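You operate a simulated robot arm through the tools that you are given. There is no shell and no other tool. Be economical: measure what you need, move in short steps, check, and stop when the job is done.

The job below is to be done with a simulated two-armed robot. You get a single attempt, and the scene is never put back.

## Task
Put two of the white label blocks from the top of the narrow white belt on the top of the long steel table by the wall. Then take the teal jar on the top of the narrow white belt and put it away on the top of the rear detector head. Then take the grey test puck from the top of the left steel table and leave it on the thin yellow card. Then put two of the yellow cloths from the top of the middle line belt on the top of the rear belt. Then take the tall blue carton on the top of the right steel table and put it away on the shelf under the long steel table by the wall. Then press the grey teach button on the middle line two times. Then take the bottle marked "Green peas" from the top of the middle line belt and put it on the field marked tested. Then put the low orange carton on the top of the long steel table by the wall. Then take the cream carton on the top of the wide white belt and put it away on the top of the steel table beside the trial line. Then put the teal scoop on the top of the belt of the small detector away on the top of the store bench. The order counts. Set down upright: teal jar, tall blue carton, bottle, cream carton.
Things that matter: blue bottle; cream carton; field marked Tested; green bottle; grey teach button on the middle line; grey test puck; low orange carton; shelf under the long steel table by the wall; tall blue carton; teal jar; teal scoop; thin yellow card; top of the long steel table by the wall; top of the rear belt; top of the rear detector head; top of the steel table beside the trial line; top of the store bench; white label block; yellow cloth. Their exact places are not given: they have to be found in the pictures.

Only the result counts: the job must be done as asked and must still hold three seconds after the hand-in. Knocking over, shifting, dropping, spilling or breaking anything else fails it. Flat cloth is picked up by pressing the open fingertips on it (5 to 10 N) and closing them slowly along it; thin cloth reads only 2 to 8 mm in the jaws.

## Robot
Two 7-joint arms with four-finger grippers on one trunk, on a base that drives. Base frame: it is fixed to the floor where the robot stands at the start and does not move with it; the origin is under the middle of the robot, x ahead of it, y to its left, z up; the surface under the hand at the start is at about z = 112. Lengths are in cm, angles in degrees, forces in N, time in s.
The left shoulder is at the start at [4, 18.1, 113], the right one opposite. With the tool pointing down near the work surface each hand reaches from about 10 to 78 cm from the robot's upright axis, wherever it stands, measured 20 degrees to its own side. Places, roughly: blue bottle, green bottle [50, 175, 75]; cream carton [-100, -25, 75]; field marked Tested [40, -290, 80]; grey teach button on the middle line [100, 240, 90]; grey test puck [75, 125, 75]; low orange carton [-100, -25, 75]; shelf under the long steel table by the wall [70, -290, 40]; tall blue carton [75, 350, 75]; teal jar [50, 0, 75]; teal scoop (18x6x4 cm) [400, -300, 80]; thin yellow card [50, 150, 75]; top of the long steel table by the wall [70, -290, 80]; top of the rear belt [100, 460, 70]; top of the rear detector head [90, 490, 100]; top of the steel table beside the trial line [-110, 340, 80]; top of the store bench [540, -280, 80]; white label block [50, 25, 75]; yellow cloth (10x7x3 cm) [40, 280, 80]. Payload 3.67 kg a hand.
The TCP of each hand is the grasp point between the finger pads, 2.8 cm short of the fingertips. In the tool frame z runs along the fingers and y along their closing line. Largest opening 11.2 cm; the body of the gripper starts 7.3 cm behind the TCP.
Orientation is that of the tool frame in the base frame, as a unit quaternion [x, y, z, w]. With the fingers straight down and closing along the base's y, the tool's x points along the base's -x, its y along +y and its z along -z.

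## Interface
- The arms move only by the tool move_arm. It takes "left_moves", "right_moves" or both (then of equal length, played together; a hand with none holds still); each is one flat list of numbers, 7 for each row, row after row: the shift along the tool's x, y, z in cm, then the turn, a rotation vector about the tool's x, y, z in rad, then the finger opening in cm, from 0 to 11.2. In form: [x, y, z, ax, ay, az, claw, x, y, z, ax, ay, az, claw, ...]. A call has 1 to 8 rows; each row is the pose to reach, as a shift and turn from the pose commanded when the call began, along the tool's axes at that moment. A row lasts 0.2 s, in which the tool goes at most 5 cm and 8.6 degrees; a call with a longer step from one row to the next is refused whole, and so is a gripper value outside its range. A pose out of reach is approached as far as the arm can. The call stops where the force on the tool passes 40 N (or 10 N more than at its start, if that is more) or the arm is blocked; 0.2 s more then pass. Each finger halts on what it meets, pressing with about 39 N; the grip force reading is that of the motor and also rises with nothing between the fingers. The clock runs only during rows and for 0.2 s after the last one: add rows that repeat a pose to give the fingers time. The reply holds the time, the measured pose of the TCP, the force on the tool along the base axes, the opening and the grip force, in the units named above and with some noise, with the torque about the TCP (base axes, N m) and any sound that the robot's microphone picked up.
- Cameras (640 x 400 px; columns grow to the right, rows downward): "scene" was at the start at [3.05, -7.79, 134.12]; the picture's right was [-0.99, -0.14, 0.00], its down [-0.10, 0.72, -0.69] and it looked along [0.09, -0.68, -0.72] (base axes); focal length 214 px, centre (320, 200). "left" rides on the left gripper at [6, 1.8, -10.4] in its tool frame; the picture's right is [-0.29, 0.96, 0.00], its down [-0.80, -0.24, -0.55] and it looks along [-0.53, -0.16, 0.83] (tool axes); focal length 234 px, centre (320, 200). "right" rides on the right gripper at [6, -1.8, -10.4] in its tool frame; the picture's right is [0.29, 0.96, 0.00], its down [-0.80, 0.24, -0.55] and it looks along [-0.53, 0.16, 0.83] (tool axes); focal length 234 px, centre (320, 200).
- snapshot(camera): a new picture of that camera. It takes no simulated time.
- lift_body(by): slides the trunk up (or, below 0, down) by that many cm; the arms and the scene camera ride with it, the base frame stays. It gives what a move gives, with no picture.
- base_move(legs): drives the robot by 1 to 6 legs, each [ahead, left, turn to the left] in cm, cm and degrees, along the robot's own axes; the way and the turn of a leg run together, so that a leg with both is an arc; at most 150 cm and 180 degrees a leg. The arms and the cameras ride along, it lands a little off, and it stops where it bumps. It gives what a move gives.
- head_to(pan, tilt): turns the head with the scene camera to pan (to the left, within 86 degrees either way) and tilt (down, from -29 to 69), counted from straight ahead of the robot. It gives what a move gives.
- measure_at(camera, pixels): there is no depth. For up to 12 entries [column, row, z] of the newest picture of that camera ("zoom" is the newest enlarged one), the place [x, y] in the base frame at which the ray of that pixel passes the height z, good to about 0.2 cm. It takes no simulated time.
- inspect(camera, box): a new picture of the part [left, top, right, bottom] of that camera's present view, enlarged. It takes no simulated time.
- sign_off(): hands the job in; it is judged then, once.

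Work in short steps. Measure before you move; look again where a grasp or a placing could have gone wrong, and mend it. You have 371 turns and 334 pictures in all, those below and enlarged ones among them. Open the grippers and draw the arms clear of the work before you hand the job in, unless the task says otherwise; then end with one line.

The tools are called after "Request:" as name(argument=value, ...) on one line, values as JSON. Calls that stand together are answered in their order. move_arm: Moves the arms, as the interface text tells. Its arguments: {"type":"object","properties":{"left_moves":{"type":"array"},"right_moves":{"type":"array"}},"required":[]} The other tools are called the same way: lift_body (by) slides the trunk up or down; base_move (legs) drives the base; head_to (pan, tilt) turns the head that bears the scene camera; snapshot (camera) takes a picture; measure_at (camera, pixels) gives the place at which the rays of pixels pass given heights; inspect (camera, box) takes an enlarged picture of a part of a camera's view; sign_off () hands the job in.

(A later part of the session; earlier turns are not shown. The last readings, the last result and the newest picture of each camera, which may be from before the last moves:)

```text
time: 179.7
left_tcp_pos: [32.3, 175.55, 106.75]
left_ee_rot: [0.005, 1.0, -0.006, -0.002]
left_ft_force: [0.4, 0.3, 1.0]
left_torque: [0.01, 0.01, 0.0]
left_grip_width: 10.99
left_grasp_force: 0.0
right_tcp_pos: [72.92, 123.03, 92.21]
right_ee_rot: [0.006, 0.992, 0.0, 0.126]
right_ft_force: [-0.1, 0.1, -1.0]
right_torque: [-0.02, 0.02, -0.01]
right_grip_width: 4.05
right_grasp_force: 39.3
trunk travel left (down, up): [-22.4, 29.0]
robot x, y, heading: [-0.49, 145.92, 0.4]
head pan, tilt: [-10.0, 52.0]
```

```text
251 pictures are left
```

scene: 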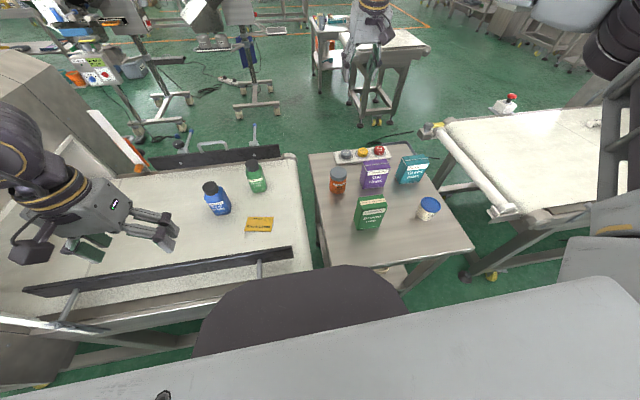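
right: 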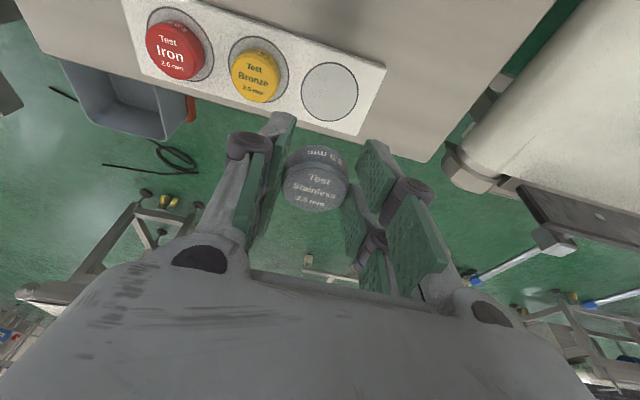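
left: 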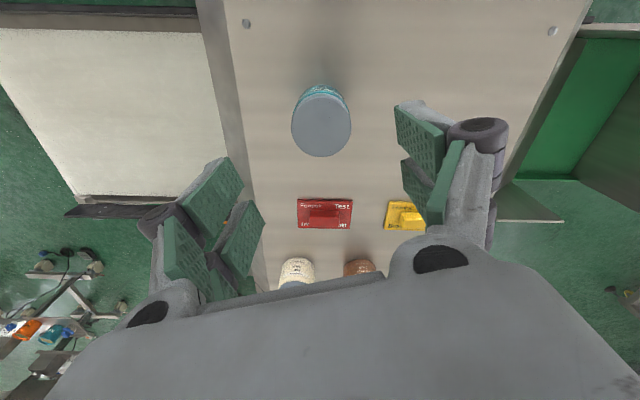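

Puck held. I carry it over toward the card (≈(49,158)), keeping the same tilt; the left hand moves aside.

Request:
move_arm(left_moves=[0, 2, -0.5, 0, 0, 0, 11, 0, 4, -1, 0, 0, 0, 11, 0, 6, -1.5, 0, 0, 0, 11, 0, 8, -2, 0, 0, 0, 11, 0, 10, -2.5, 0, 0, 0, 11, 0, 12, -3, 0, 0, 0, 11, 0, 12, -3, 0, 0, 0, 11, 0, 12, -3, 0, 0, 0, 11], right_moves=[2.43, 3.9, -1.2, 0, 0, 0, 3, 4.86, 7.8, -2.4, 0, 0, 0, 3, 7.3, 11.7, -3.6, 0, 0, 0, 3, 9.7, 15.6, -4.8, 0, 0, 0, 3, 12.1, 19.5, -6, 0, 0, 0, 3, 14.6, 23.4, -7.2, 0, 0, 0, 3, 17, 27.3, -8.4, 0, 0, 0, 3, 19.4, 31.2, -9.6, 0, 0, 0, 3])

Request:
snapshot(camera="right")

Request:
snapshot(camera="scene")

```text
time: 181.5
left_tcp_pos: [32.26, 187.49, 109.7]
left_ee_rot: [0.006, 1.0, -0.005, -0.002]
left_ft_force: [-0.1, 0.2, -0.2]
left_torque: [0.0, -0.02, -0.01]
left_grip_width: 10.98
left_grasp_force: 0.1
left hand out of reach, approached as far as the arm can: row 4
right_tcp_pos: [49.46, 142.62, 97.33]
right_ee_rot: [0.005, 0.992, 0.001, 0.126]
right_ft_force: [-0.3, 0.1, 0.5]
right_torque: [0.01, -0.02, 0.01]
right_grip_width: 4.02
right_grasp_force: 38.9
right hand out of reach, approached as far as the arm can: row 3, 4, 5, 6, 7, 8
trunk travel left (down, up): [-22.4, 29.0]
robot x, y, heading: [-0.05, 146.48, 0.4]
head pan, tilt: [-10.0, 52.0]
```

```text
250 pictures are left
```

right: 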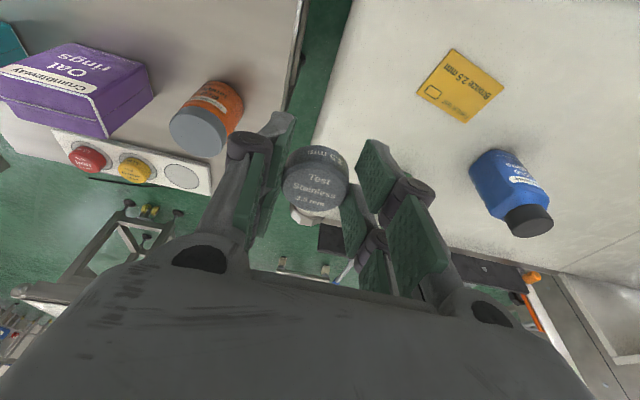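

```text
249 pictures are left
```

scene: 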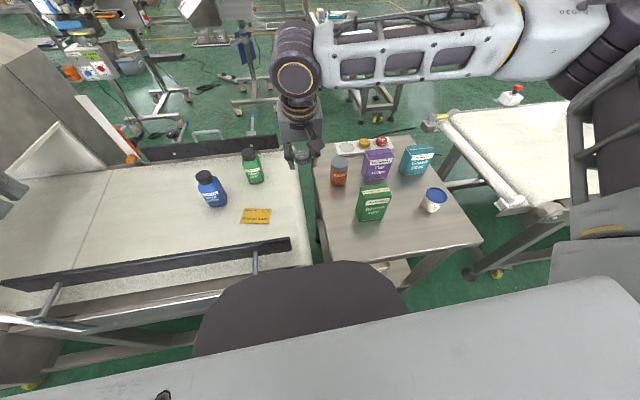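

The right arm cannot cross further; I shift the base instead: back 3, left 16.

Request:
base_move(legs=[[-3, 0, 0], [0, 17, 0]])

Request:
snapshot(camera="right")

```text
time: 183.4
left_tcp_pos: [29.21, 203.51, 109.64]
left_ee_rot: [0.011, 1.0, -0.007, -0.002]
left_ft_force: [0.0, 0.8, -0.2]
left_torque: [-0.04, -0.04, 0.01]
left_grip_width: 10.98
left_grasp_force: 0.1
right_tcp_pos: [45.94, 158.76, 97.35]
right_ee_rot: [0.01, 0.992, 0.0, 0.128]
right_ft_force: [0.0, 0.2, 0.6]
right_torque: [-0.06, 0.01, -0.02]
right_grip_width: 4.03
right_grasp_force: 39.4
trunk travel left (down, up): [-22.4, 29.0]
robot x, y, heading: [-3.92, 163.05, -0.4]
head pan, tilt: [-10.0, 52.0]
```

```text
248 pictures are left
```

right: 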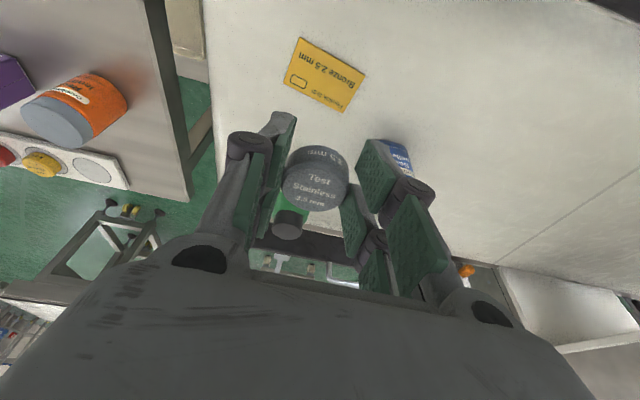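

Measure card corners at z=75.

Request:
measure_at(camera="right", pixels=[[300, 37, 75], [365, 72, 75], [345, 112, 75], [284, 82, 75], [324, 76, 75], [324, 76, 76]])

Request:
snapshot(camera="scene")

Request:
measure_at(camera="scene", pixels=[[320, 200, 75]])

```text
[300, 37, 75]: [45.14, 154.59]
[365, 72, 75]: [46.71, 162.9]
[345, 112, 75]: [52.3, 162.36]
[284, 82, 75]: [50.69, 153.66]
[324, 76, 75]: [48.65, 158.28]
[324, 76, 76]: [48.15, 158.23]
```

```text
247 pictures are left
```

scene: 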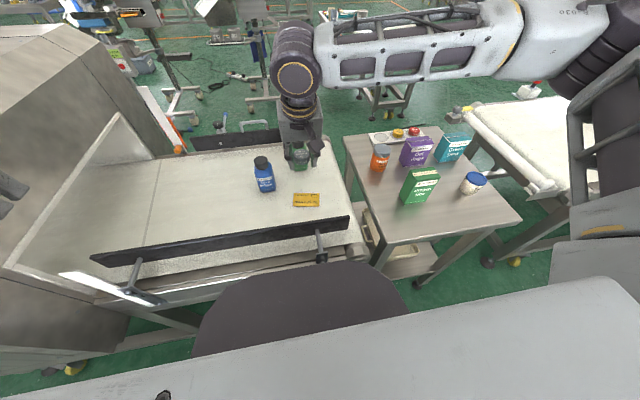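

```text
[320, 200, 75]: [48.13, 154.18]
```

Card centre (48.7,158.3). The puck centre sits ~1 cm ahead of the TCP. Lower to TCP ≈(47.7,158.3,80).

Request:
move_arm(right_moves=[0.52, -0.1, 3.48, 0, 0, 0, 3, 1.04, -0.2, 6.96, 0, 0, 0, 3, 1.56, -0.3, 10.4, 0, 0, 0, 3, 2.08, -0.4, 13.9, 0, 0, 0, 3, 2.5, -0.45, 16.6, 0, 0, 0, 3, 2.5, -0.45, 16.6, 0, 0, 0, 3])

Request:
snapshot(camera="right")

Request:
inspect(camera="scene", box=[240, 130, 380, 230])

```text
time: 184.8
left_tcp_pos: [29.2, 203.51, 109.76]
left_ee_rot: [0.011, 1.0, -0.005, -0.002]
left_ft_force: [0.3, 0.4, 0.1]
left_torque: [0.03, -0.03, 0.0]
left_grip_width: 11.01
left_grasp_force: 0.0
right_tcp_pos: [46.44, 154.21, 82.45]
right_ee_rot: [0.01, 0.992, 0.001, 0.126]
right_ft_force: [-0.2, 0.3, -0.1]
right_torque: [0.01, 0.01, 0.0]
right_grip_width: 4.02
right_grasp_force: 39.0
right hand out of reach, approached as far as the arm can: row 1, 2, 3, 4, 5, 6
trunk travel left (down, up): [-22.4, 29.0]
robot x, y, heading: [-3.75, 163.02, -0.8]
head pan, tilt: [-10.0, 52.0]
```

```text
246 pictures are left
```

right: 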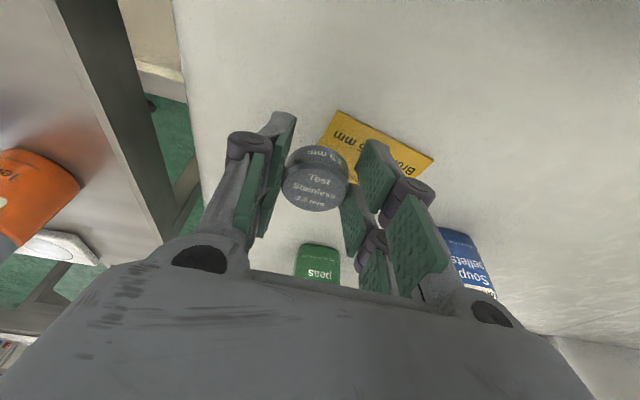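

```text
4.00 times, centred on (310, 180) of scene
```

zoom: 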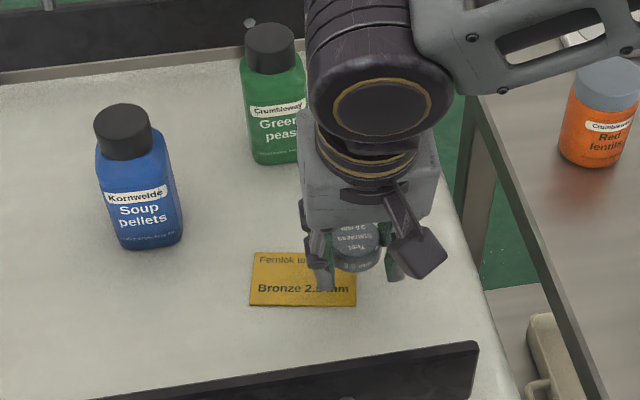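

It drifted to y=154; I shift the base left ~4.2 cm (puck bottom is still ~3 cm above the belt).

Request:
base_move(legs=[[0, 4.4, 0]])

Request:
snapshot(camera="right")

```text
time: 185.7
left_tcp_pos: [28.92, 205.86, 109.69]
left_ee_rot: [0.022, 1.0, -0.005, -0.002]
left_ft_force: [3.8, -5.7, 1.4]
left_torque: [0.3, 0.16, -0.23]
left_grip_width: 10.84
left_grasp_force: 0.0
right_tcp_pos: [45.0, 156.13, 82.55]
right_ee_rot: [0.022, 0.992, 0.0, 0.128]
right_ft_force: [-0.6, -0.1, 0.6]
right_torque: [0.0, 0.02, 0.01]
right_grip_width: 4.03
right_grasp_force: 39.4
trunk travel left (down, up): [-22.4, 29.0]
robot x, y, heading: [-4.89, 166.29, -1.6]
head pan, tilt: [-10.0, 52.0]
```

```text
244 pictures are left
```

right: 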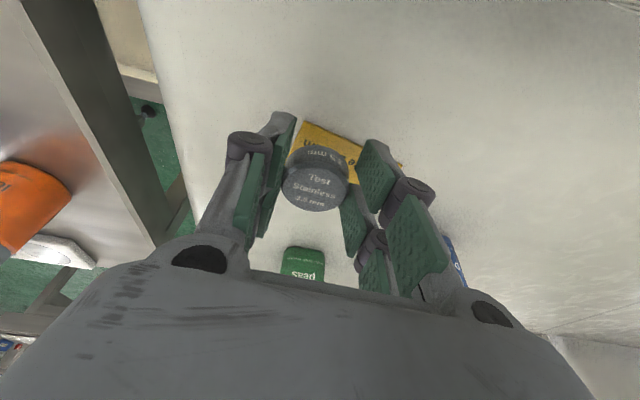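

The left hand grazed the detector housing; I move it away and try nudging the right hand to (47.7,158.3).

Request:
move_arm(left_moves=[1, -4, -1, 0, 0, 0, 11, 2, -8, -2, 0, 0, 0, 11, 2, -12, -3, 0, 0, 0, 11], right_moves=[-1.3, 1.1, 0.3, 0, 0, 0, 3, -2.6, 2.3, 0.6, 0, 0, 0, 3, -2.6, 2.3, 0.6, 0, 0, 0, 3])

```text
time: 186.7
left_tcp_pos: [25.82, 194.09, 117.25]
left_ee_rot: [0.021, 0.997, -0.008, 0.075]
left_ft_force: [0.2, 0.8, -0.5]
left_torque: [-0.01, -0.02, 0.0]
left_grip_width: 11.01
left_grasp_force: 0.0
right_tcp_pos: [46.76, 156.25, 83.66]
right_ee_rot: [0.022, 0.992, 0.001, 0.126]
right_ft_force: [-0.1, -0.5, -1.0]
right_torque: [0.0, 0.02, 0.0]
right_grip_width: 4.01
right_grasp_force: 38.5
right hand out of reach, approached as far as the arm can: row 1, 2, 3
trunk travel left (down, up): [-22.4, 29.0]
robot x, y, heading: [-5.2, 166.13, -1.6]
head pan, tilt: [-10.0, 52.0]
stopped in row 3 (left hand): the arm was blocked; the commanded pose is now the measured one
```

Turn the base 2.4° left: that swings the right hand to about (47.2,158.4).

Request:
base_move(legs=[[0.4, 0, 2.4]])

Request:
snapshot(camera="right")

```text
time: 187.7
left_tcp_pos: [25.02, 194.74, 117.25]
left_ee_rot: [0.002, 0.997, -0.006, 0.075]
left_ft_force: [1.0, -0.8, -0.4]
left_torque: [-0.01, 0.01, 0.01]
left_grip_width: 11.0
left_grasp_force: 0.0
right_tcp_pos: [47.19, 157.83, 83.73]
right_ee_rot: [0.004, 0.992, 0.002, 0.126]
right_ft_force: [0.1, -0.5, -0.6]
right_torque: [0.0, 0.02, -0.03]
right_grip_width: 4.01
right_grasp_force: 39.1
trunk travel left (down, up): [-22.4, 29.0]
robot x, y, heading: [-5.03, 166.11, 0.4]
head pan, tilt: [-10.0, 52.0]
stopped in leg 1: the robot was blocked; the commanded pose is now the measured one
```

```text
243 pictures are left
```

right: 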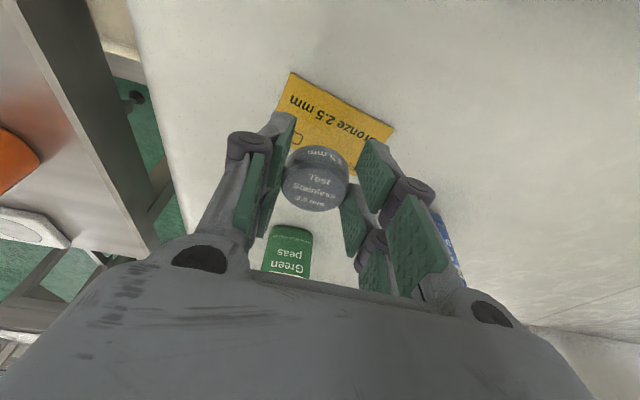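

Puck is over the card within 0.6 cm. Verify card location, then lower with the trunk.

Request:
measure_at(camera="right", pixels=[[294, 73, 75], [393, 130, 75], [270, 128, 75]])

Request:
lift_body(by=-4)

Request:
snapshot(camera="right")

```text
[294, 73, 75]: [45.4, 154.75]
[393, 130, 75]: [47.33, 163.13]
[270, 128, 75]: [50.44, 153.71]
```

```text
time: 188.5
left_tcp_pos: [24.93, 194.85, 113.09]
left_ee_rot: [0.001, 0.997, -0.006, 0.076]
left_ft_force: [-0.1, -0.3, 0.4]
left_torque: [0.01, 0.01, -0.01]
left_grip_width: 11.01
left_grasp_force: 0.1
right_tcp_pos: [47.2, 157.76, 79.74]
right_ee_rot: [0.003, 0.992, 0.002, 0.126]
right_ft_force: [-0.3, 0.5, -1.1]
right_torque: [0.0, -0.03, 0.02]
right_grip_width: 4.02
right_grasp_force: 38.7
trunk travel left (down, up): [-18.4, 33.0]
robot x, y, heading: [-4.89, 165.28, 0.9]
head pan, tilt: [-10.0, 52.0]
```

```text
242 pictures are left
```

right: 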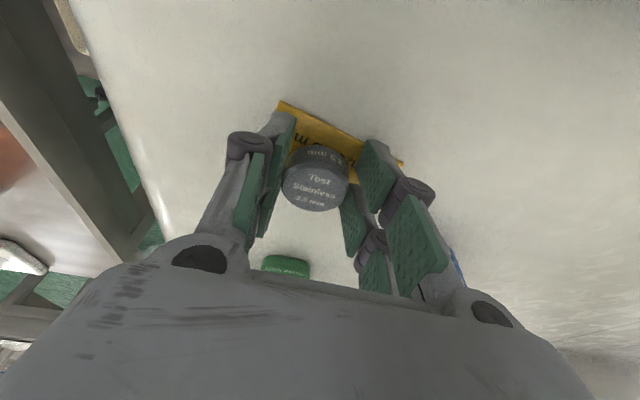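

Continue down gently to contact.

Request:
lift_body(by=-0.7)

Request:
move_arm(right_moves=[0, 0, 0, 0, 0, 0, 3])

```text
time: 189.1
left_tcp_pos: [24.63, 194.68, 112.6]
left_ee_rot: [0.001, 0.997, -0.007, 0.075]
left_ft_force: [0.2, 0.2, 0.7]
left_torque: [0.0, 0.01, 0.0]
left_grip_width: 10.97
left_grasp_force: 0.0
right_tcp_pos: [47.16, 157.73, 79.46]
right_ee_rot: [0.003, 0.991, 0.004, 0.131]
right_ft_force: [-2.7, -4.7, 33.8]
right_torque: [-0.43, -0.19, -0.02]
right_grip_width: 4.05
right_grasp_force: 39.3
trunk travel left (down, up): [-17.7, 33.7]
robot x, y, heading: [-4.76, 166.01, 0.8]
head pan, tilt: [-10.0, 52.0]
```

```text
time: 189.5
left_tcp_pos: [24.57, 194.88, 112.58]
left_ee_rot: [0.001, 0.997, -0.006, 0.077]
left_ft_force: [0.0, -1.4, 0.6]
left_torque: [-0.01, 0.02, 0.0]
left_grip_width: 11.0
left_grasp_force: 0.1
right_tcp_pos: [47.32, 157.78, 79.42]
right_ee_rot: [0.002, 0.991, 0.004, 0.131]
right_ft_force: [3.7, -3.1, 41.7]
right_torque: [-0.42, -0.34, 0.05]
right_grip_width: 4.03
right_grasp_force: 39.4
trunk travel left (down, up): [-17.7, 33.7]
robot x, y, heading: [-4.94, 166.09, 0.4]
head pan, tilt: [-10.0, 52.0]
```

Contact. Ease 0.4 cm, open, then lift with the trunk.

Request:
lift_body(by=0.3)

Request:
move_arm(right_moves=[0, 0, 0, 0, 0, 0, 5, 0, 0, 0, 0, 0, 0, 7, 0, 0, 0, 0, 0, 0, 8, 0, 0, 0, 0, 0, 0, 8])

Request:
lift_body(by=18)

Request:
snapshot(camera="right")

Request:
inspect(camera="scene", box=[220, 120, 420, 260])

```text
time: 190.0
left_tcp_pos: [24.8, 194.82, 112.84]
left_ee_rot: [0.002, 0.997, -0.006, 0.075]
left_ft_force: [-0.4, -0.1, -0.1]
left_torque: [0.02, -0.01, 0.0]
left_grip_width: 11.02
left_grasp_force: 0.0
right_tcp_pos: [47.3, 157.91, 79.4]
right_ee_rot: [0.002, 0.992, 0.003, 0.129]
right_ft_force: [6.7, 1.0, 27.3]
right_torque: [-0.14, -0.55, 0.11]
right_grip_width: 4.03
right_grasp_force: 39.3
trunk travel left (down, up): [-18.0, 33.4]
robot x, y, heading: [-5.13, 165.56, 0.4]
head pan, tilt: [-10.0, 52.0]
```

```text
time: 191.0
left_tcp_pos: [24.87, 194.73, 112.71]
left_ee_rot: [0.0, 0.997, -0.006, 0.074]
left_ft_force: [-0.6, -0.6, 0.6]
left_torque: [-0.01, 0.02, 0.0]
left_grip_width: 11.01
left_grasp_force: 0.0
right_tcp_pos: [47.36, 157.79, 79.17]
right_ee_rot: [0.003, 0.992, 0.004, 0.126]
right_ft_force: [-0.3, -0.7, -0.3]
right_torque: [0.02, -0.02, -0.01]
right_grip_width: 7.97
right_grasp_force: 0.1
trunk travel left (down, up): [-18.0, 33.4]
robot x, y, heading: [-4.71, 165.66, 0.5]
head pan, tilt: [-10.0, 52.0]
```

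```text
time: 193.0
left_tcp_pos: [24.92, 194.69, 130.66]
left_ee_rot: [0.001, 0.997, -0.007, 0.074]
left_ft_force: [1.2, 0.5, 0.5]
left_torque: [-0.03, -0.01, -0.01]
left_grip_width: 11.0
left_grasp_force: 0.0
right_tcp_pos: [47.28, 157.68, 97.29]
right_ee_rot: [0.002, 0.992, 0.004, 0.127]
right_ft_force: [0.5, 0.2, -0.3]
right_torque: [-0.01, 0.01, -0.01]
right_grip_width: 8.01
right_grasp_force: 0.1
trunk travel left (down, up): [-36.0, 15.4]
robot x, y, heading: [-4.75, 165.74, 0.7]
head pan, tilt: [-10.0, 52.0]
```

```text
241 pictures are left
```

right: 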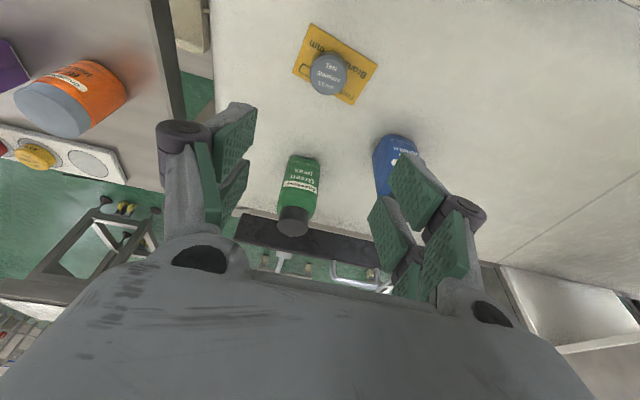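

```text
2.86 times, centred on (320, 190) of scene
```

zoom: 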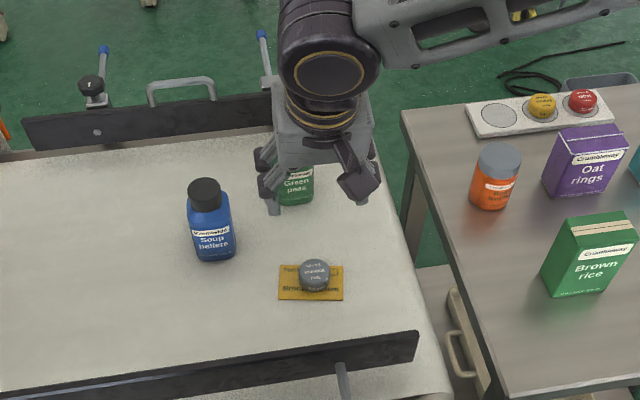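

Puck rests on the card. I retract the right hand upward and level both tools.

Request:
move_arm(left_moves=[-2, 0, 0, 0, 0.05, 0, 11, -4, 0, 0, 0, 0.1, 0, 11, -6, 0, 0, 0, 0.148, 0, 11, -6, 0, 0, 0, 0.148, 0, 11, -6, 0, 0, 0, 0.148, 0, 11, -6, 0, 0, 0, 0.148, 0, 11, -6, 0, 0, 0, 0.148, 0, 11], right_moves=[-0.5, 0, -4.5, 0, 0, 0, 8, -0.5, 0, -9, 0, 0, 0, 8, 0.5, -3.5, -12, 0, 0.06, 0, 9, 2.5, -6.5, -15, 0, 0.12, 0, 11, 4.5, -9.5, -18, 0, 0.17, 0, 11, 6.3, -12.5, -21, 0, 0.22, 0, 11, 8, -15, -24, 0, 0.252, 0, 11])

Request:
lift_body(by=10)

Request:
base_move(legs=[[-22, 0, 0], [0, 112, 0]])

Request:
head_to(pan=0, tilt=45)

Request:
snapshot(camera="scene")

```text
time: 194.6
left_tcp_pos: [30.53, 194.91, 131.68]
left_ee_rot: [0.001, 1.0, -0.005, 0.002]
left_ft_force: [0.1, 0.2, -0.4]
left_torque: [-0.02, -0.04, 0.0]
left_grip_width: 11.0
left_grasp_force: 0.1
right_tcp_pos: [33.35, 142.76, 118.22]
right_ee_rot: [0.001, 1.0, 0.004, 0.001]
right_ft_force: [-0.7, 0.9, 0.3]
right_torque: [0.04, -0.07, -0.02]
right_grip_width: 11.02
right_grasp_force: 0.1
trunk travel left (down, up): [-36.0, 15.4]
robot x, y, heading: [-4.8, 165.47, 0.4]
head pan, tilt: [-10.0, 52.0]
```

```text
time: 195.9
left_tcp_pos: [30.77, 194.95, 141.68]
left_ee_rot: [0.001, 1.0, -0.006, 0.002]
left_ft_force: [0.1, 0.1, 0.1]
left_torque: [-0.01, 0.03, 0.0]
left_grip_width: 11.0
left_grasp_force: 0.1
right_tcp_pos: [33.72, 142.86, 128.26]
right_ee_rot: [0.003, 1.0, 0.004, 0.001]
right_ft_force: [0.8, -1.0, 1.0]
right_torque: [0.01, 0.01, 0.0]
right_grip_width: 11.02
right_grasp_force: 0.1
trunk travel left (down, up): [-46.0, 5.4]
robot x, y, heading: [-4.7, 165.79, 0.6]
head pan, tilt: [-10.0, 52.0]
```

```text
time: 203.0
left_tcp_pos: [7.1, 304.33, 141.67]
left_ee_rot: [-0.003, 1.0, -0.006, 0.001]
left_ft_force: [0.3, -0.6, 0.2]
left_torque: [0.0, -0.01, -0.01]
left_grip_width: 11.01
left_grasp_force: 0.1
right_tcp_pos: [10.54, 252.27, 128.24]
right_ee_rot: [-0.003, 1.0, 0.003, 0.001]
right_ft_force: [-0.3, -0.2, -0.1]
right_torque: [0.01, 0.01, 0.01]
right_grip_width: 10.99
right_grasp_force: 0.0
trunk travel left (down, up): [-46.0, 5.4]
robot x, y, heading: [-28.17, 274.57, 0.8]
head pan, tilt: [-10.0, 52.0]
```

```text
time: 203.7
left_tcp_pos: [7.15, 304.3, 141.67]
left_ee_rot: [-0.004, 1.0, -0.006, 0.001]
left_ft_force: [-0.4, -0.6, 0.3]
left_torque: [0.01, -0.02, -0.01]
left_grip_width: 11.0
left_grasp_force: 0.1
right_tcp_pos: [10.58, 252.34, 128.31]
right_ee_rot: [-0.003, 1.0, 0.003, 0.001]
right_ft_force: [0.6, 0.6, 0.1]
right_torque: [0.03, 0.03, 0.0]
right_grip_width: 10.98
right_grasp_force: 0.0
trunk travel left (down, up): [-46.0, 5.4]
robot x, y, heading: [-28.42, 274.87, 1.2]
head pan, tilt: [0.0, 45.0]
```

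```text
239 pictures are left
```

scene: 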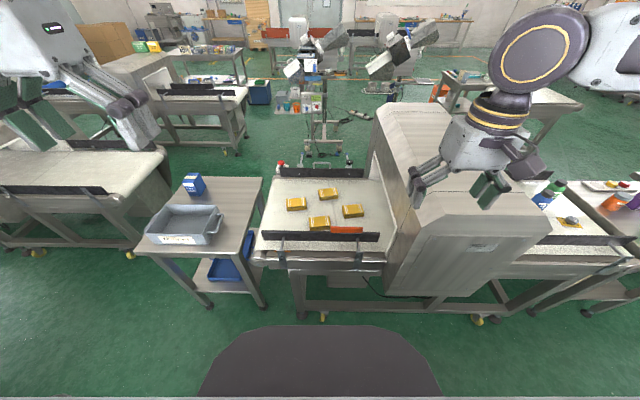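

Four yellow cloths on the belt at (297,203),(328,193),(319,223),(352,210). Zoom in and measure.

Request:
inspect(camera="scene", box=[250, 160, 410, 260])

Request:
measure_at(camera="zoom", pixels=[[188, 172, 76], [313, 132, 76], [278, 252, 76], [410, 202, 76], [120, 310, 76], [510, 310, 76], [135, 85, 76], [390, 280, 79]])

```text
4.00 times, centred on (330, 210) of scene
```

zoom: 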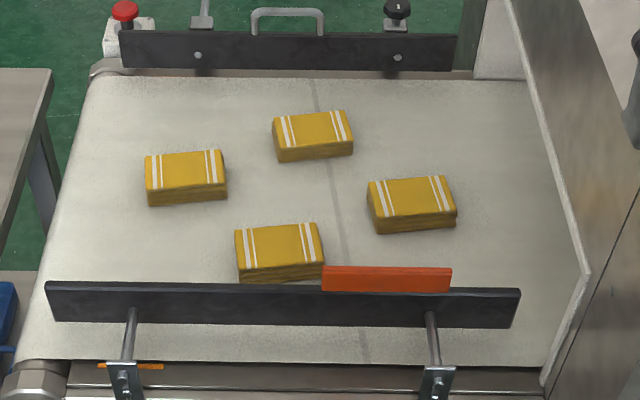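

```text
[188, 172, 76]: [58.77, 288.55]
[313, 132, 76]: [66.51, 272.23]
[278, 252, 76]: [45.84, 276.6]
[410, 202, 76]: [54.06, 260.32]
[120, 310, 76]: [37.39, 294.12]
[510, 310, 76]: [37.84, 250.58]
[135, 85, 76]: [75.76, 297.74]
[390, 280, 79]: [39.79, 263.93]
```

The cloths are folded packs ~10×7×3. I'll grip across the 7 cm side: rotate both grippers 90° first.

Request:
move_arm(left_moves=[0, 0, 0, 0, 0, 0.147, 11, 0, 0, 0, 0, 0, 0.294, 11, 0, 0, 0, 0, 0, 0.441, 11, 0, 0, 0, 0, 0, 0.588, 11, 0, 0, 0, 0, 0, 0.735, 11, 0, 0, 0, 0, 0, 0.882, 11, 0, 0, 0, 0, 0, 1.029, 11, 0, 0, 0, 0, 0, 1.176, 11], right_moves=[0, 0, 0, 0, 0, -0.147, 11, 0, 0, 0, 0, 0, -0.294, 11, 0, 0, 0, 0, 0, -0.441, 11, 0, 0, 0, 0, 0, -0.588, 11, 0, 0, 0, 0, 0, -0.735, 11, 0, 0, 0, 0, 0, -0.882, 11, 0, 0, 0, 0, 0, -1.029, 11, 0, 0, 0, 0, 0, -1.176, 11])

Request:
move_arm(left_moves=[0, 0, 0, 0, 0, 0.135, 11, 0, 0, 0, 0, 0, 0.27, 11, 0, 0, 0, 0, 0, 0.395, 11], right_moves=[0, 0, 0, 0, 0, -0.135, 11, 0, 0, 0, 0, 0, -0.27, 11, 0, 0, 0, 0, 0, -0.395, 11])

Request:
base_move(legs=[[23, 1.5, -1]])

Request:
snapshot(camera="left")

Request:
snapshot(camera="right")

```text
time: 205.7
left_tcp_pos: [2.64, 297.65, 143.95]
left_ee_rot: [0.539, 0.838, 0.057, 0.062]
left_ft_force: [0.6, 0.3, 0.5]
left_torque: [0.01, 0.02, -0.02]
left_grip_width: 11.0
left_grasp_force: 0.1
left hand out of reach, approached as far as the arm can: row 6, 7, 8
right_tcp_pos: [10.53, 252.51, 128.2]
right_ee_rot: [-0.559, 0.829, 0.0, 0.002]
right_ft_force: [0.1, 0.4, -0.4]
right_torque: [-0.05, 0.0, 0.02]
right_grip_width: 11.0
right_grasp_force: 0.0
trunk travel left (down, up): [-46.0, 5.4]
robot x, y, heading: [-28.2, 274.88, 1.1]
head pan, tilt: [0.0, 45.0]
stopped in row 8 (left hand): the arm was blocked; the commanded pose is now the measured one
```

```text
time: 206.5
left_tcp_pos: [-2.56, 290.02, 141.29]
left_ee_rot: [0.692, 0.717, 0.07, 0.05]
left_ft_force: [0.1, -0.1, 0.3]
left_torque: [0.01, 0.0, 0.04]
left_grip_width: 11.02
left_grasp_force: 0.1
left hand out of reach, approached as far as the arm can: row 1, 2, 3
right_tcp_pos: [10.64, 252.27, 128.23]
right_ee_rot: [0.711, -0.703, -0.002, -0.003]
right_ft_force: [0.7, -0.9, 0.3]
right_torque: [0.0, -0.01, -0.01]
right_grip_width: 11.01
right_grasp_force: 0.1
trunk travel left (down, up): [-46.0, 5.4]
robot x, y, heading: [-28.03, 274.44, 0.8]
head pan, tilt: [0.0, 45.0]
```

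```text
time: 208.4
left_tcp_pos: [20.01, 290.77, 141.28]
left_ee_rot: [0.703, 0.707, 0.065, 0.048]
left_ft_force: [1.1, 0.3, -0.1]
left_torque: [0.0, 0.05, -0.01]
left_grip_width: 11.01
left_grasp_force: 0.0
right_tcp_pos: [31.99, 252.64, 128.02]
right_ee_rot: [-0.699, 0.715, 0.003, 0.001]
right_ft_force: [1.2, -0.2, -0.3]
right_torque: [-0.03, 0.1, -0.01]
right_grip_width: 11.03
right_grasp_force: 0.0
trunk travel left (down, up): [-46.0, 5.4]
robot x, y, heading: [-6.58, 276.3, -0.7]
head pan, tilt: [0.0, 45.0]
stopped in leg 1: the robot was blocked; the commanded pose is now the measured one
```

```text
237 pictures are left
```

left: 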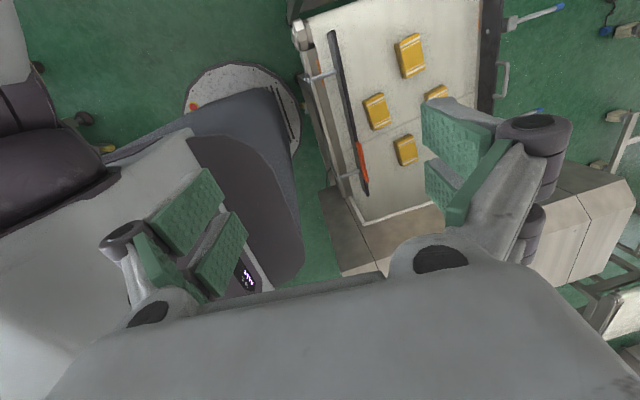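

```text
236 pictures are left
```

right: 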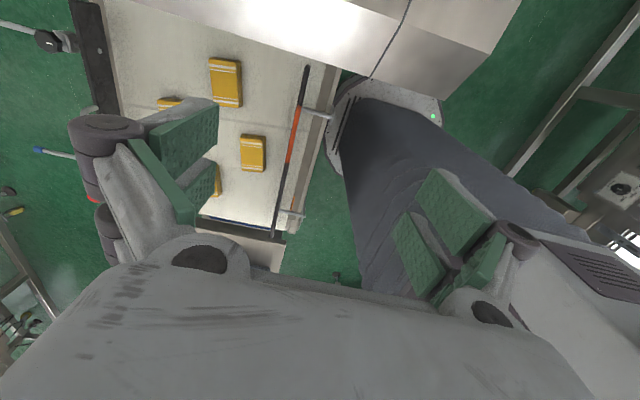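

Measuring cloth positions from hand cameras.

Request:
measure_at(camera="left", pixels=[[408, 52, 77.5], [376, 110, 77.5], [405, 148, 77.5], [396, 42, 77.5], [417, 36, 77.5], [424, 70, 77.5]])

Request:
measure_at(camera="right", pixels=[[226, 82, 77.5], [253, 152, 77.5], [240, 136, 77.5], [266, 137, 77.5], [264, 171, 77.5], [241, 168, 77.5], [290, 150, 80]])

```text
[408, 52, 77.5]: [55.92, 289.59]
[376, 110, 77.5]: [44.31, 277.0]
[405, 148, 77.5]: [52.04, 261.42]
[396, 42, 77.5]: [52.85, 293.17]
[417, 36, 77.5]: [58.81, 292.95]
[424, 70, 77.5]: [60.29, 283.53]
```

```text
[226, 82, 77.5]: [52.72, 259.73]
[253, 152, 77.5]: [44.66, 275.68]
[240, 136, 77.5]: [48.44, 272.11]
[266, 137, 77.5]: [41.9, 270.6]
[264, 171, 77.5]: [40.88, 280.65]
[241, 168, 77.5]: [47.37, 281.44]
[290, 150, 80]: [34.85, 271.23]
```

Left takes the pack at (57,288.7). First level the left tool's tilt.

Request:
move_arm(left_moves=[0, 0, 0, 0.08, -0.012, 0, 11, 0, 0, 0, 0.16, -0.024, 0.006, 11, 0, 0, 0, 0.16, -0.024, 0.006, 11])

```text
time: 209.2
left_tcp_pos: [18.27, 290.0, 141.72]
left_ee_rot: [0.706, 0.709, 0.005, 0.002]
left_ft_force: [-0.4, -0.4, -0.6]
left_torque: [0.0, -0.04, 0.04]
left_grip_width: 11.02
left_grasp_force: 0.1
left hand out of reach, approached as far as the arm can: row 1, 2, 3
right_tcp_pos: [31.1, 252.56, 128.38]
right_ee_rot: [-0.699, 0.715, 0.001, 0.003]
right_ft_force: [-0.4, 0.1, 0.4]
right_torque: [0.01, -0.06, -0.01]
right_grip_width: 11.0
right_grasp_force: 0.0
trunk travel left (down, up): [-46.0, 5.4]
robot x, y, heading: [-6.69, 276.0, -0.6]
head pan, tilt: [0.0, 45.0]
```

Move the left hand out and down toward the pack.

Request:
move_arm(left_moves=[-0.2, 4, 2.6, 0, 0, 0, 11, -0.4, 8, 5.2, 0, 0, 0, 11, -0.6, 12, 7.8, 0, 0, 0, 11, -0.8, 16, 10.4, 0, 0, 0, 11, -1, 20, 13, 0, 0, 0, 11, -1.1, 24, 15.6, 0, 0, 0, 11, -1.2, 28, 18.2, 0, 0, 0, 11, -1.3, 32, 20.8, 0, 0, 0, 11])

Request:
lift_body(by=-16)

Request:
snapshot(camera="left")

Request:
snapshot(camera="scene")

```text
time: 211.0
left_tcp_pos: [27.17, 278.2, 123.39]
left_ee_rot: [0.688, 0.725, 0.014, 0.009]
left_ft_force: [0.8, 0.6, 0.5]
left_torque: [0.03, 0.06, 0.0]
left_grip_width: 11.0
left_grasp_force: 0.0
left hand out of reach, approached as far as the arm can: row 1, 2, 3, 4, 5, 6, 7, 8
right_tcp_pos: [31.53, 252.47, 128.15]
right_ee_rot: [-0.699, 0.715, 0.003, 0.003]
right_ft_force: [0.5, 0.2, 0.2]
right_torque: [0.01, 0.05, 0.01]
right_grip_width: 11.02
right_grasp_force: 0.1
trunk travel left (down, up): [-46.0, 5.4]
robot x, y, heading: [-6.55, 276.12, -0.5]
head pan, tilt: [0.0, 45.0]
```

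```text
time: 212.9
left_tcp_pos: [27.12, 278.36, 107.57]
left_ee_rot: [0.688, 0.725, 0.014, 0.009]
left_ft_force: [0.8, -0.6, 0.5]
left_torque: [0.01, -0.01, 0.0]
left_grip_width: 10.98
left_grasp_force: 0.1
right_tcp_pos: [31.34, 252.69, 112.25]
right_ee_rot: [-0.699, 0.715, 0.002, 0.002]
right_ft_force: [0.3, 0.1, 1.1]
right_torque: [0.01, -0.01, 0.0]
right_grip_width: 10.99
right_grasp_force: 0.0
trunk travel left (down, up): [-30.0, 21.4]
robot x, y, heading: [-6.69, 276.36, -0.4]
head pan, tilt: [0.0, 45.0]
```

```text
235 pictures are left
```

left: 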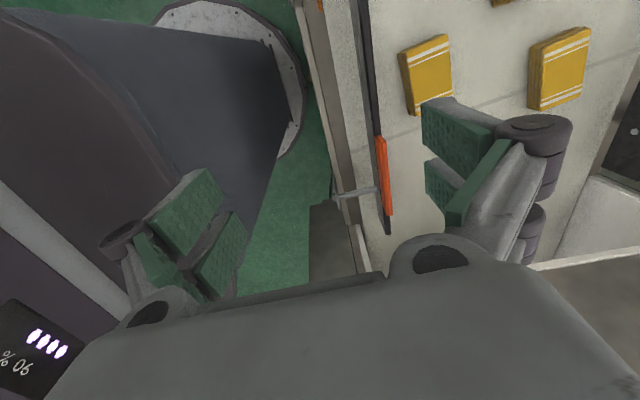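

```text
234 pictures are left
```

scene: 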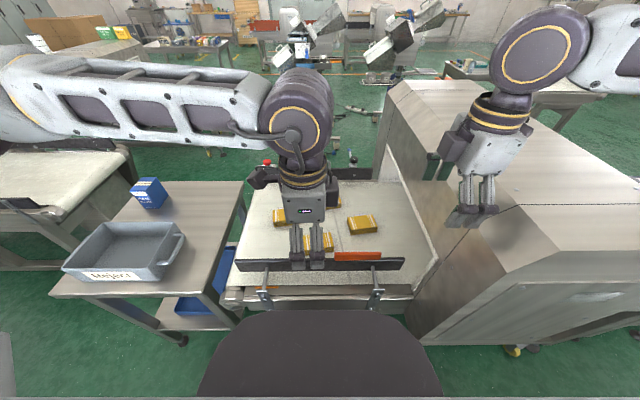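

The left arm got into a poor branch close to the body; I move it outward to the left and forward first.

Request:
move_arm(left_moves=[3, 2, 0, 0, 0, 0, 11, 6, 4, 0, 0, 0, 0, 11, 9, 6, 0, 0, 0, 0, 11, 12, 9, 0, 0, 0, 0, 11, 12, 13, 0, 0, 0, 0, 11, 12, 17, 0, 0, 0, 0, 11, 12, 21, 0, 0, 0, 0, 11, 12, 25, 0, 0, 0, 0, 11])

```text
time: 214.7
left_tcp_pos: [25.98, 280.84, 106.99]
left_ee_rot: [0.686, 0.727, 0.016, 0.01]
left_ft_force: [0.8, 0.9, -0.1]
left_torque: [-0.01, 0.01, 0.0]
left_grip_width: 11.02
left_grasp_force: 0.0
left hand out of reach, approached as far as the arm can: row 1, 2, 3, 4, 5, 6, 7, 8
right_tcp_pos: [31.46, 252.65, 112.17]
right_ee_rot: [-0.699, 0.715, 0.001, 0.003]
right_ft_force: [0.3, 1.3, 0.5]
right_torque: [-0.02, -0.03, 0.01]
right_grip_width: 10.98
right_grasp_force: 0.0
trunk travel left (down, up): [-30.0, 21.4]
robot x, y, heading: [-6.88, 276.11, -0.7]
head pan, tilt: [0.0, 45.0]
```

The left wrist is at its limit with this rotation; I turn it back the other way.

Request:
move_arm(left_moves=[0, 0, 0, 0, 0, -0.147, 11, 0, 0, 0, 0, 0, -0.294, 11, 0, 0, 0, 0, 0, -0.441, 11, 0, 0, 0, 0, 0, -0.588, 11, 0, 0, 0, 0, 0, -0.735, 11, 0, 0, 0, 0, 0, -0.882, 11, 0, 0, 0, 0, 0, -1.029, 11, 0, 0, 0, 0, 0, -1.176, 11])

Request:
move_arm(left_moves=[0, 1, 0, 0, 0, -0.147, 11, 0, 2, 0, 0, 0, -0.294, 11, 0, 3, 0, 0, 0, -0.441, 11, 0, 4, 0, 0, 0, -0.588, 11, 0, 5, 0, 0, 0, -0.735, 11, 0, 6, 0, 0, 0, -0.882, 11, 0, 7, 0, 0, 0, -1.029, 11, 0, 8, 0, 0, 0, -1.176, 11])

```text
time: 216.5
left_tcp_pos: [26.25, 281.23, 107.25]
left_ee_rot: [0.169, 0.986, 0.006, 0.014]
left_ft_force: [-0.2, 0.1, 0.5]
left_torque: [0.03, -0.02, 0.02]
left_grip_width: 11.0
left_grasp_force: 0.0
right_tcp_pos: [31.52, 252.59, 112.06]
right_ee_rot: [-0.699, 0.715, 0.001, 0.003]
right_ft_force: [0.0, 0.9, 0.4]
right_torque: [-0.02, -0.05, 0.0]
right_grip_width: 11.0
right_grasp_force: 0.1
trunk travel left (down, up): [-30.0, 21.4]
robot x, y, heading: [-6.81, 275.97, -0.4]
head pan, tilt: [0.0, 45.0]
```

```text
time: 218.3
left_tcp_pos: [29.03, 288.86, 107.28]
left_ee_rot: [-0.406, 0.914, -0.003, 0.015]
left_ft_force: [0.8, -0.2, -0.4]
left_torque: [-0.01, -0.04, -0.01]
left_grip_width: 10.99
left_grasp_force: 0.1
right_tcp_pos: [31.47, 252.58, 112.19]
right_ee_rot: [-0.699, 0.715, 0.002, 0.003]
right_ft_force: [0.1, 0.1, 0.6]
right_torque: [-0.03, 0.01, 0.01]
right_grip_width: 10.99
right_grasp_force: 0.0
trunk travel left (down, up): [-30.0, 21.4]
robot x, y, heading: [-6.71, 276.05, -0.4]
head pan, tilt: [0.0, 45.0]
```

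That direction works (now 48° yaw). Continue to 90° while extending over the pack.

Request:
move_arm(left_moves=[-2.35, -2.6, 1.2, 0, 0, -0.092, 11, -4.7, -5.2, 2.4, 0, 0, -0.184, 11, -7.05, -7.8, 3.6, 0, 0, -0.276, 11, -9.4, -10.4, 4.8, 0, 0, -0.368, 11, -11.75, -13, 6, 0, 0, -0.46, 11, -14.1, -15.6, 7.2, 0, 0, -0.552, 11, -16.5, -18.2, 8.4, 0, 0, -0.644, 11, -18.8, -20.8, 9.6, 0, 0, -0.734, 11])

Request:
snapshot(camera="left")

Request:
snapshot(camera="scene")

```text
time: 220.1
left_tcp_pos: [55.67, 290.98, 99.18]
left_ee_rot: [-0.706, 0.708, -0.009, 0.014]
left_ft_force: [0.3, -0.9, 0.2]
left_torque: [0.0, -0.04, 0.0]
left_grip_width: 11.0
left_grasp_force: 0.0
left hand out of reach, approached as far as the arm can: row 7, 8
right_tcp_pos: [31.43, 252.56, 112.14]
right_ee_rot: [-0.699, 0.715, 0.002, 0.003]
right_ft_force: [0.6, -0.5, 0.2]
right_torque: [-0.02, -0.01, 0.01]
right_grip_width: 11.01
right_grasp_force: 0.0
trunk travel left (down, up): [-30.0, 21.4]
robot x, y, heading: [-6.1, 276.15, -0.8]
head pan, tilt: [0.0, 45.0]
```

```text
233 pictures are left
```

left: 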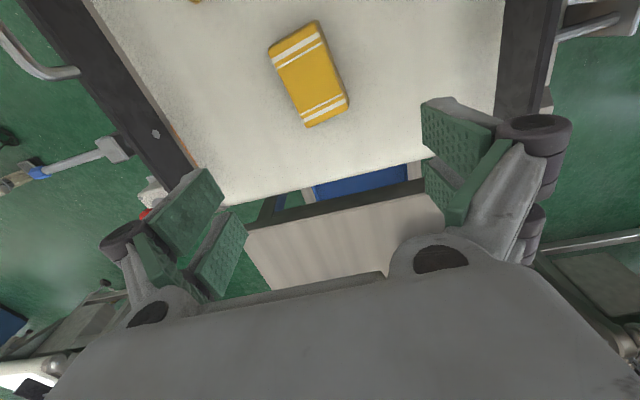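

```text
232 pictures are left
```

scene: 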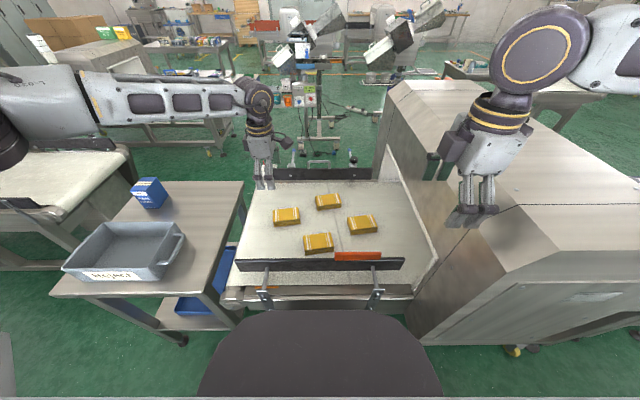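

Measure the pack's top corners.

Request:
measure_at(camera="left", pixels=[[269, 48, 78], [316, 20, 78], [348, 102, 78], [306, 127, 78], [312, 75, 78]])

```text
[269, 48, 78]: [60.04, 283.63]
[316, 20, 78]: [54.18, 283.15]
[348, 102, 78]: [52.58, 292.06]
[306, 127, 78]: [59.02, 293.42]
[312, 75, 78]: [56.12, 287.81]
```

Pack centre (56.4,288.1), yaw ≈8°. I shift the base 3 cm right, turn the gripper 8°, and start lowering; the right hand is raised.

Request:
base_move(legs=[[-1, -3, 0]])

Request:
move_arm(left_moves=[0, -1.6, 2, 0, 0, -0.14, 11, 0, -1.6, 5, 0, 0, -0.14, 11, 0, -1.6, 8, 0, 0, -0.14, 11, 0, -1.6, 8, 0, 0, -0.14, 11], right_moves=[0, 0, -4, 0, 0, 0, 11, 0, 0, -8, 0, 0, 0, 11, 0, 0, -12, 0, 0, 0, 11, 0, 0, -16, 0, 0, 0, 11])

Request:
snapshot(camera="left")

```text
time: 221.0
left_tcp_pos: [54.92, 288.91, 99.01]
left_ee_rot: [-0.707, 0.707, -0.009, 0.014]
left_ft_force: [-0.3, 0.4, 0.1]
left_torque: [-0.06, -0.01, -0.02]
left_grip_width: 11.0
left_grasp_force: 0.1
right_tcp_pos: [30.76, 250.87, 112.2]
right_ee_rot: [-0.703, 0.711, 0.004, 0.011]
right_ft_force: [1.2, 0.6, -1.2]
right_torque: [-0.03, -0.03, 0.01]
right_grip_width: 11.02
right_grasp_force: 0.0
trunk travel left (down, up): [-30.0, 21.4]
robot x, y, heading: [-7.55, 273.77, -0.8]
head pan, tilt: [0.0, 45.0]
stopped in leg 1: the force on the tool passed its limit at 83 N (the readings are from after the stop); the commanded pose is now the measured one
```

```text
time: 222.0
left_tcp_pos: [54.39, 290.89, 92.35]
left_ee_rot: [0.754, -0.656, 0.012, -0.013]
left_ft_force: [0.3, 0.4, 0.0]
left_torque: [0.0, 0.0, 0.02]
left_grip_width: 10.99
left_grasp_force: 0.1
left hand out of reach, approached as far as the arm can: row 1, 2, 3, 4
right_tcp_pos: [30.51, 250.42, 128.39]
right_ee_rot: [-0.704, 0.71, 0.004, 0.011]
right_ft_force: [-0.2, 0.6, -0.6]
right_torque: [0.0, -0.03, 0.02]
right_grip_width: 11.0
right_grasp_force: 0.1
trunk travel left (down, up): [-30.0, 21.4]
robot x, y, heading: [-7.16, 274.08, -0.7]
head pan, tilt: [0.0, 45.0]
```

```text
231 pictures are left
```

left: 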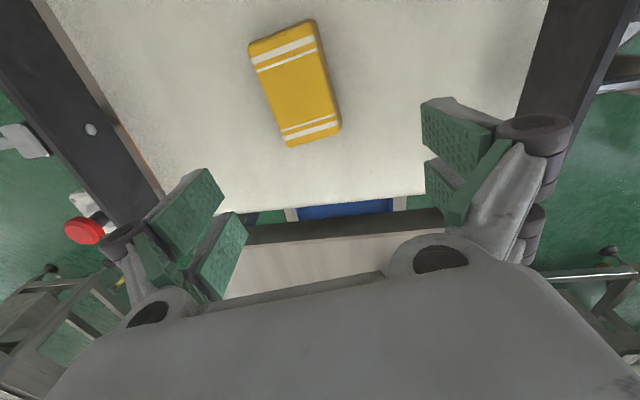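

This orientation runs out of reach. The packs measure ~9.4 cm long, so I'll grip lengthwise instead with normal hand yaw (8°): turn the left tool back, rising a little.

Request:
move_arm(left_moves=[0, 0, -1, 0, 0, 0.147, 11.2, 0, 0, -2, 0, 0, 0.294, 11.2, 0, 0, -3, 0, 0, 0.441, 11.2, 0, 0, -4, 0, 0, 0.588, 11.2, 0, 0, -5, 0, 0, 0.735, 11.2, 0, 0, -5, 0, 0, 0.882, 11.2, 0, 0, -5, 0, 0, 1.029, 11.2, 0, 0, -5, 0, 0, 1.176, 11.2])

Request:
move_arm(left_moves=[0, 0, 0, 0, 0, 0.13, 11.2, 0, 0, 0, 0, 0, 0.26, 11.2, 0, 0, 0, 0, 0, 0.396, 11.2])

Request:
snapshot(camera="left")

```text
time: 223.8
left_tcp_pos: [54.24, 290.76, 97.44]
left_ee_rot: [-0.261, 0.965, -0.001, 0.016]
left_ft_force: [-0.8, 0.1, 0.0]
left_torque: [-0.02, 0.02, 0.02]
left_grip_width: 11.18
left_grasp_force: 0.0
right_tcp_pos: [30.44, 250.12, 128.03]
right_ee_rot: [-0.704, 0.71, 0.005, 0.011]
right_ft_force: [0.0, 0.1, -0.4]
right_torque: [0.0, 0.0, 0.02]
right_grip_width: 10.98
right_grasp_force: 0.1
trunk travel left (down, up): [-30.0, 21.4]
robot x, y, heading: [-7.31, 273.87, -0.4]
head pan, tilt: [0.0, 45.0]
```

```text
time: 224.6
left_tcp_pos: [54.16, 290.69, 97.35]
left_ee_rot: [-0.069, 0.997, 0.002, 0.017]
left_ft_force: [0.1, 0.3, -0.4]
left_torque: [-0.01, 0.01, 0.01]
left_grip_width: 11.21
left_grasp_force: 0.1
right_tcp_pos: [30.54, 250.19, 128.21]
right_ee_rot: [-0.705, 0.709, 0.005, 0.012]
right_ft_force: [-0.9, 0.7, -0.3]
right_torque: [-0.01, -0.02, 0.02]
right_grip_width: 11.01
right_grasp_force: 0.0
trunk travel left (down, up): [-30.0, 21.4]
robot x, y, heading: [-7.48, 273.68, -0.7]
head pan, tilt: [0.0, 45.0]
```

```text
230 pictures are left
```

left: 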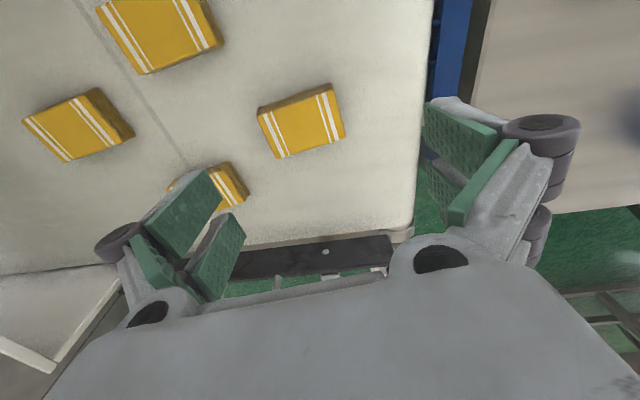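

Measure pack corners in this view.

Request:
measure_at(camera="left", pixels=[[258, 116, 78], [329, 85, 78], [345, 136, 78], [277, 158, 78], [300, 122, 78]])

```text
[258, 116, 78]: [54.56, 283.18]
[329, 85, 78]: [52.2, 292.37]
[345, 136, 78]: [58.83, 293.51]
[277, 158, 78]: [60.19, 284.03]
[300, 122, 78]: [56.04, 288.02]
```

Centre (56.45,288.3), length ≈9.5, yaw ≈11°. Align and lower to TCP z 83.

Request:
move_arm(left_moves=[-1, -1.35, 0, 0, 0.034, -0.06, 11.2, -1.95, -2.7, 1, 0, 0.034, -0.06, 11.2, -1.95, -2.7, 5.5, 0, 0.034, -0.06, 11.2, -1.95, -2.7, 10, 0, 0.034, -0.06, 11.2, -1.95, -2.7, 14, 0, 0.034, -0.06, 11.2, -1.95, -2.7, 14, 0, 0.034, -0.06, 11.2])

Request:
snapshot(camera="left")

```text
time: 226.0
left_tcp_pos: [52.12, 292.41, 87.13]
left_ee_rot: [-0.098, 0.995, 0.0, 0.0]
left_ft_force: [-0.1, -0.4, 0.8]
left_torque: [0.0, 0.0, 0.03]
left_grip_width: 11.19
left_grasp_force: 0.0
left hand out of reach, approached as far as the arm can: row 1, 2, 3, 4, 5, 6
right_tcp_pos: [30.53, 250.27, 128.16]
right_ee_rot: [-0.705, 0.709, 0.005, 0.01]
right_ft_force: [0.7, -0.2, -0.4]
right_torque: [0.01, 0.04, 0.02]
right_grip_width: 11.02
right_grasp_force: 0.1
trunk travel left (down, up): [-30.0, 21.4]
robot x, y, heading: [-7.39, 273.7, -0.3]
head pan, tilt: [0.0, 45.0]
```

```text
229 pictures are left
```

left: 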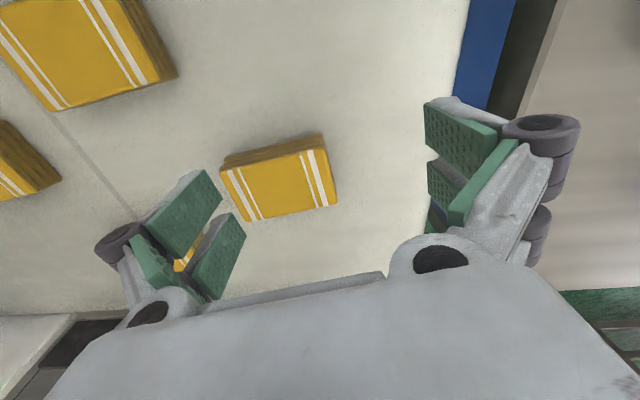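

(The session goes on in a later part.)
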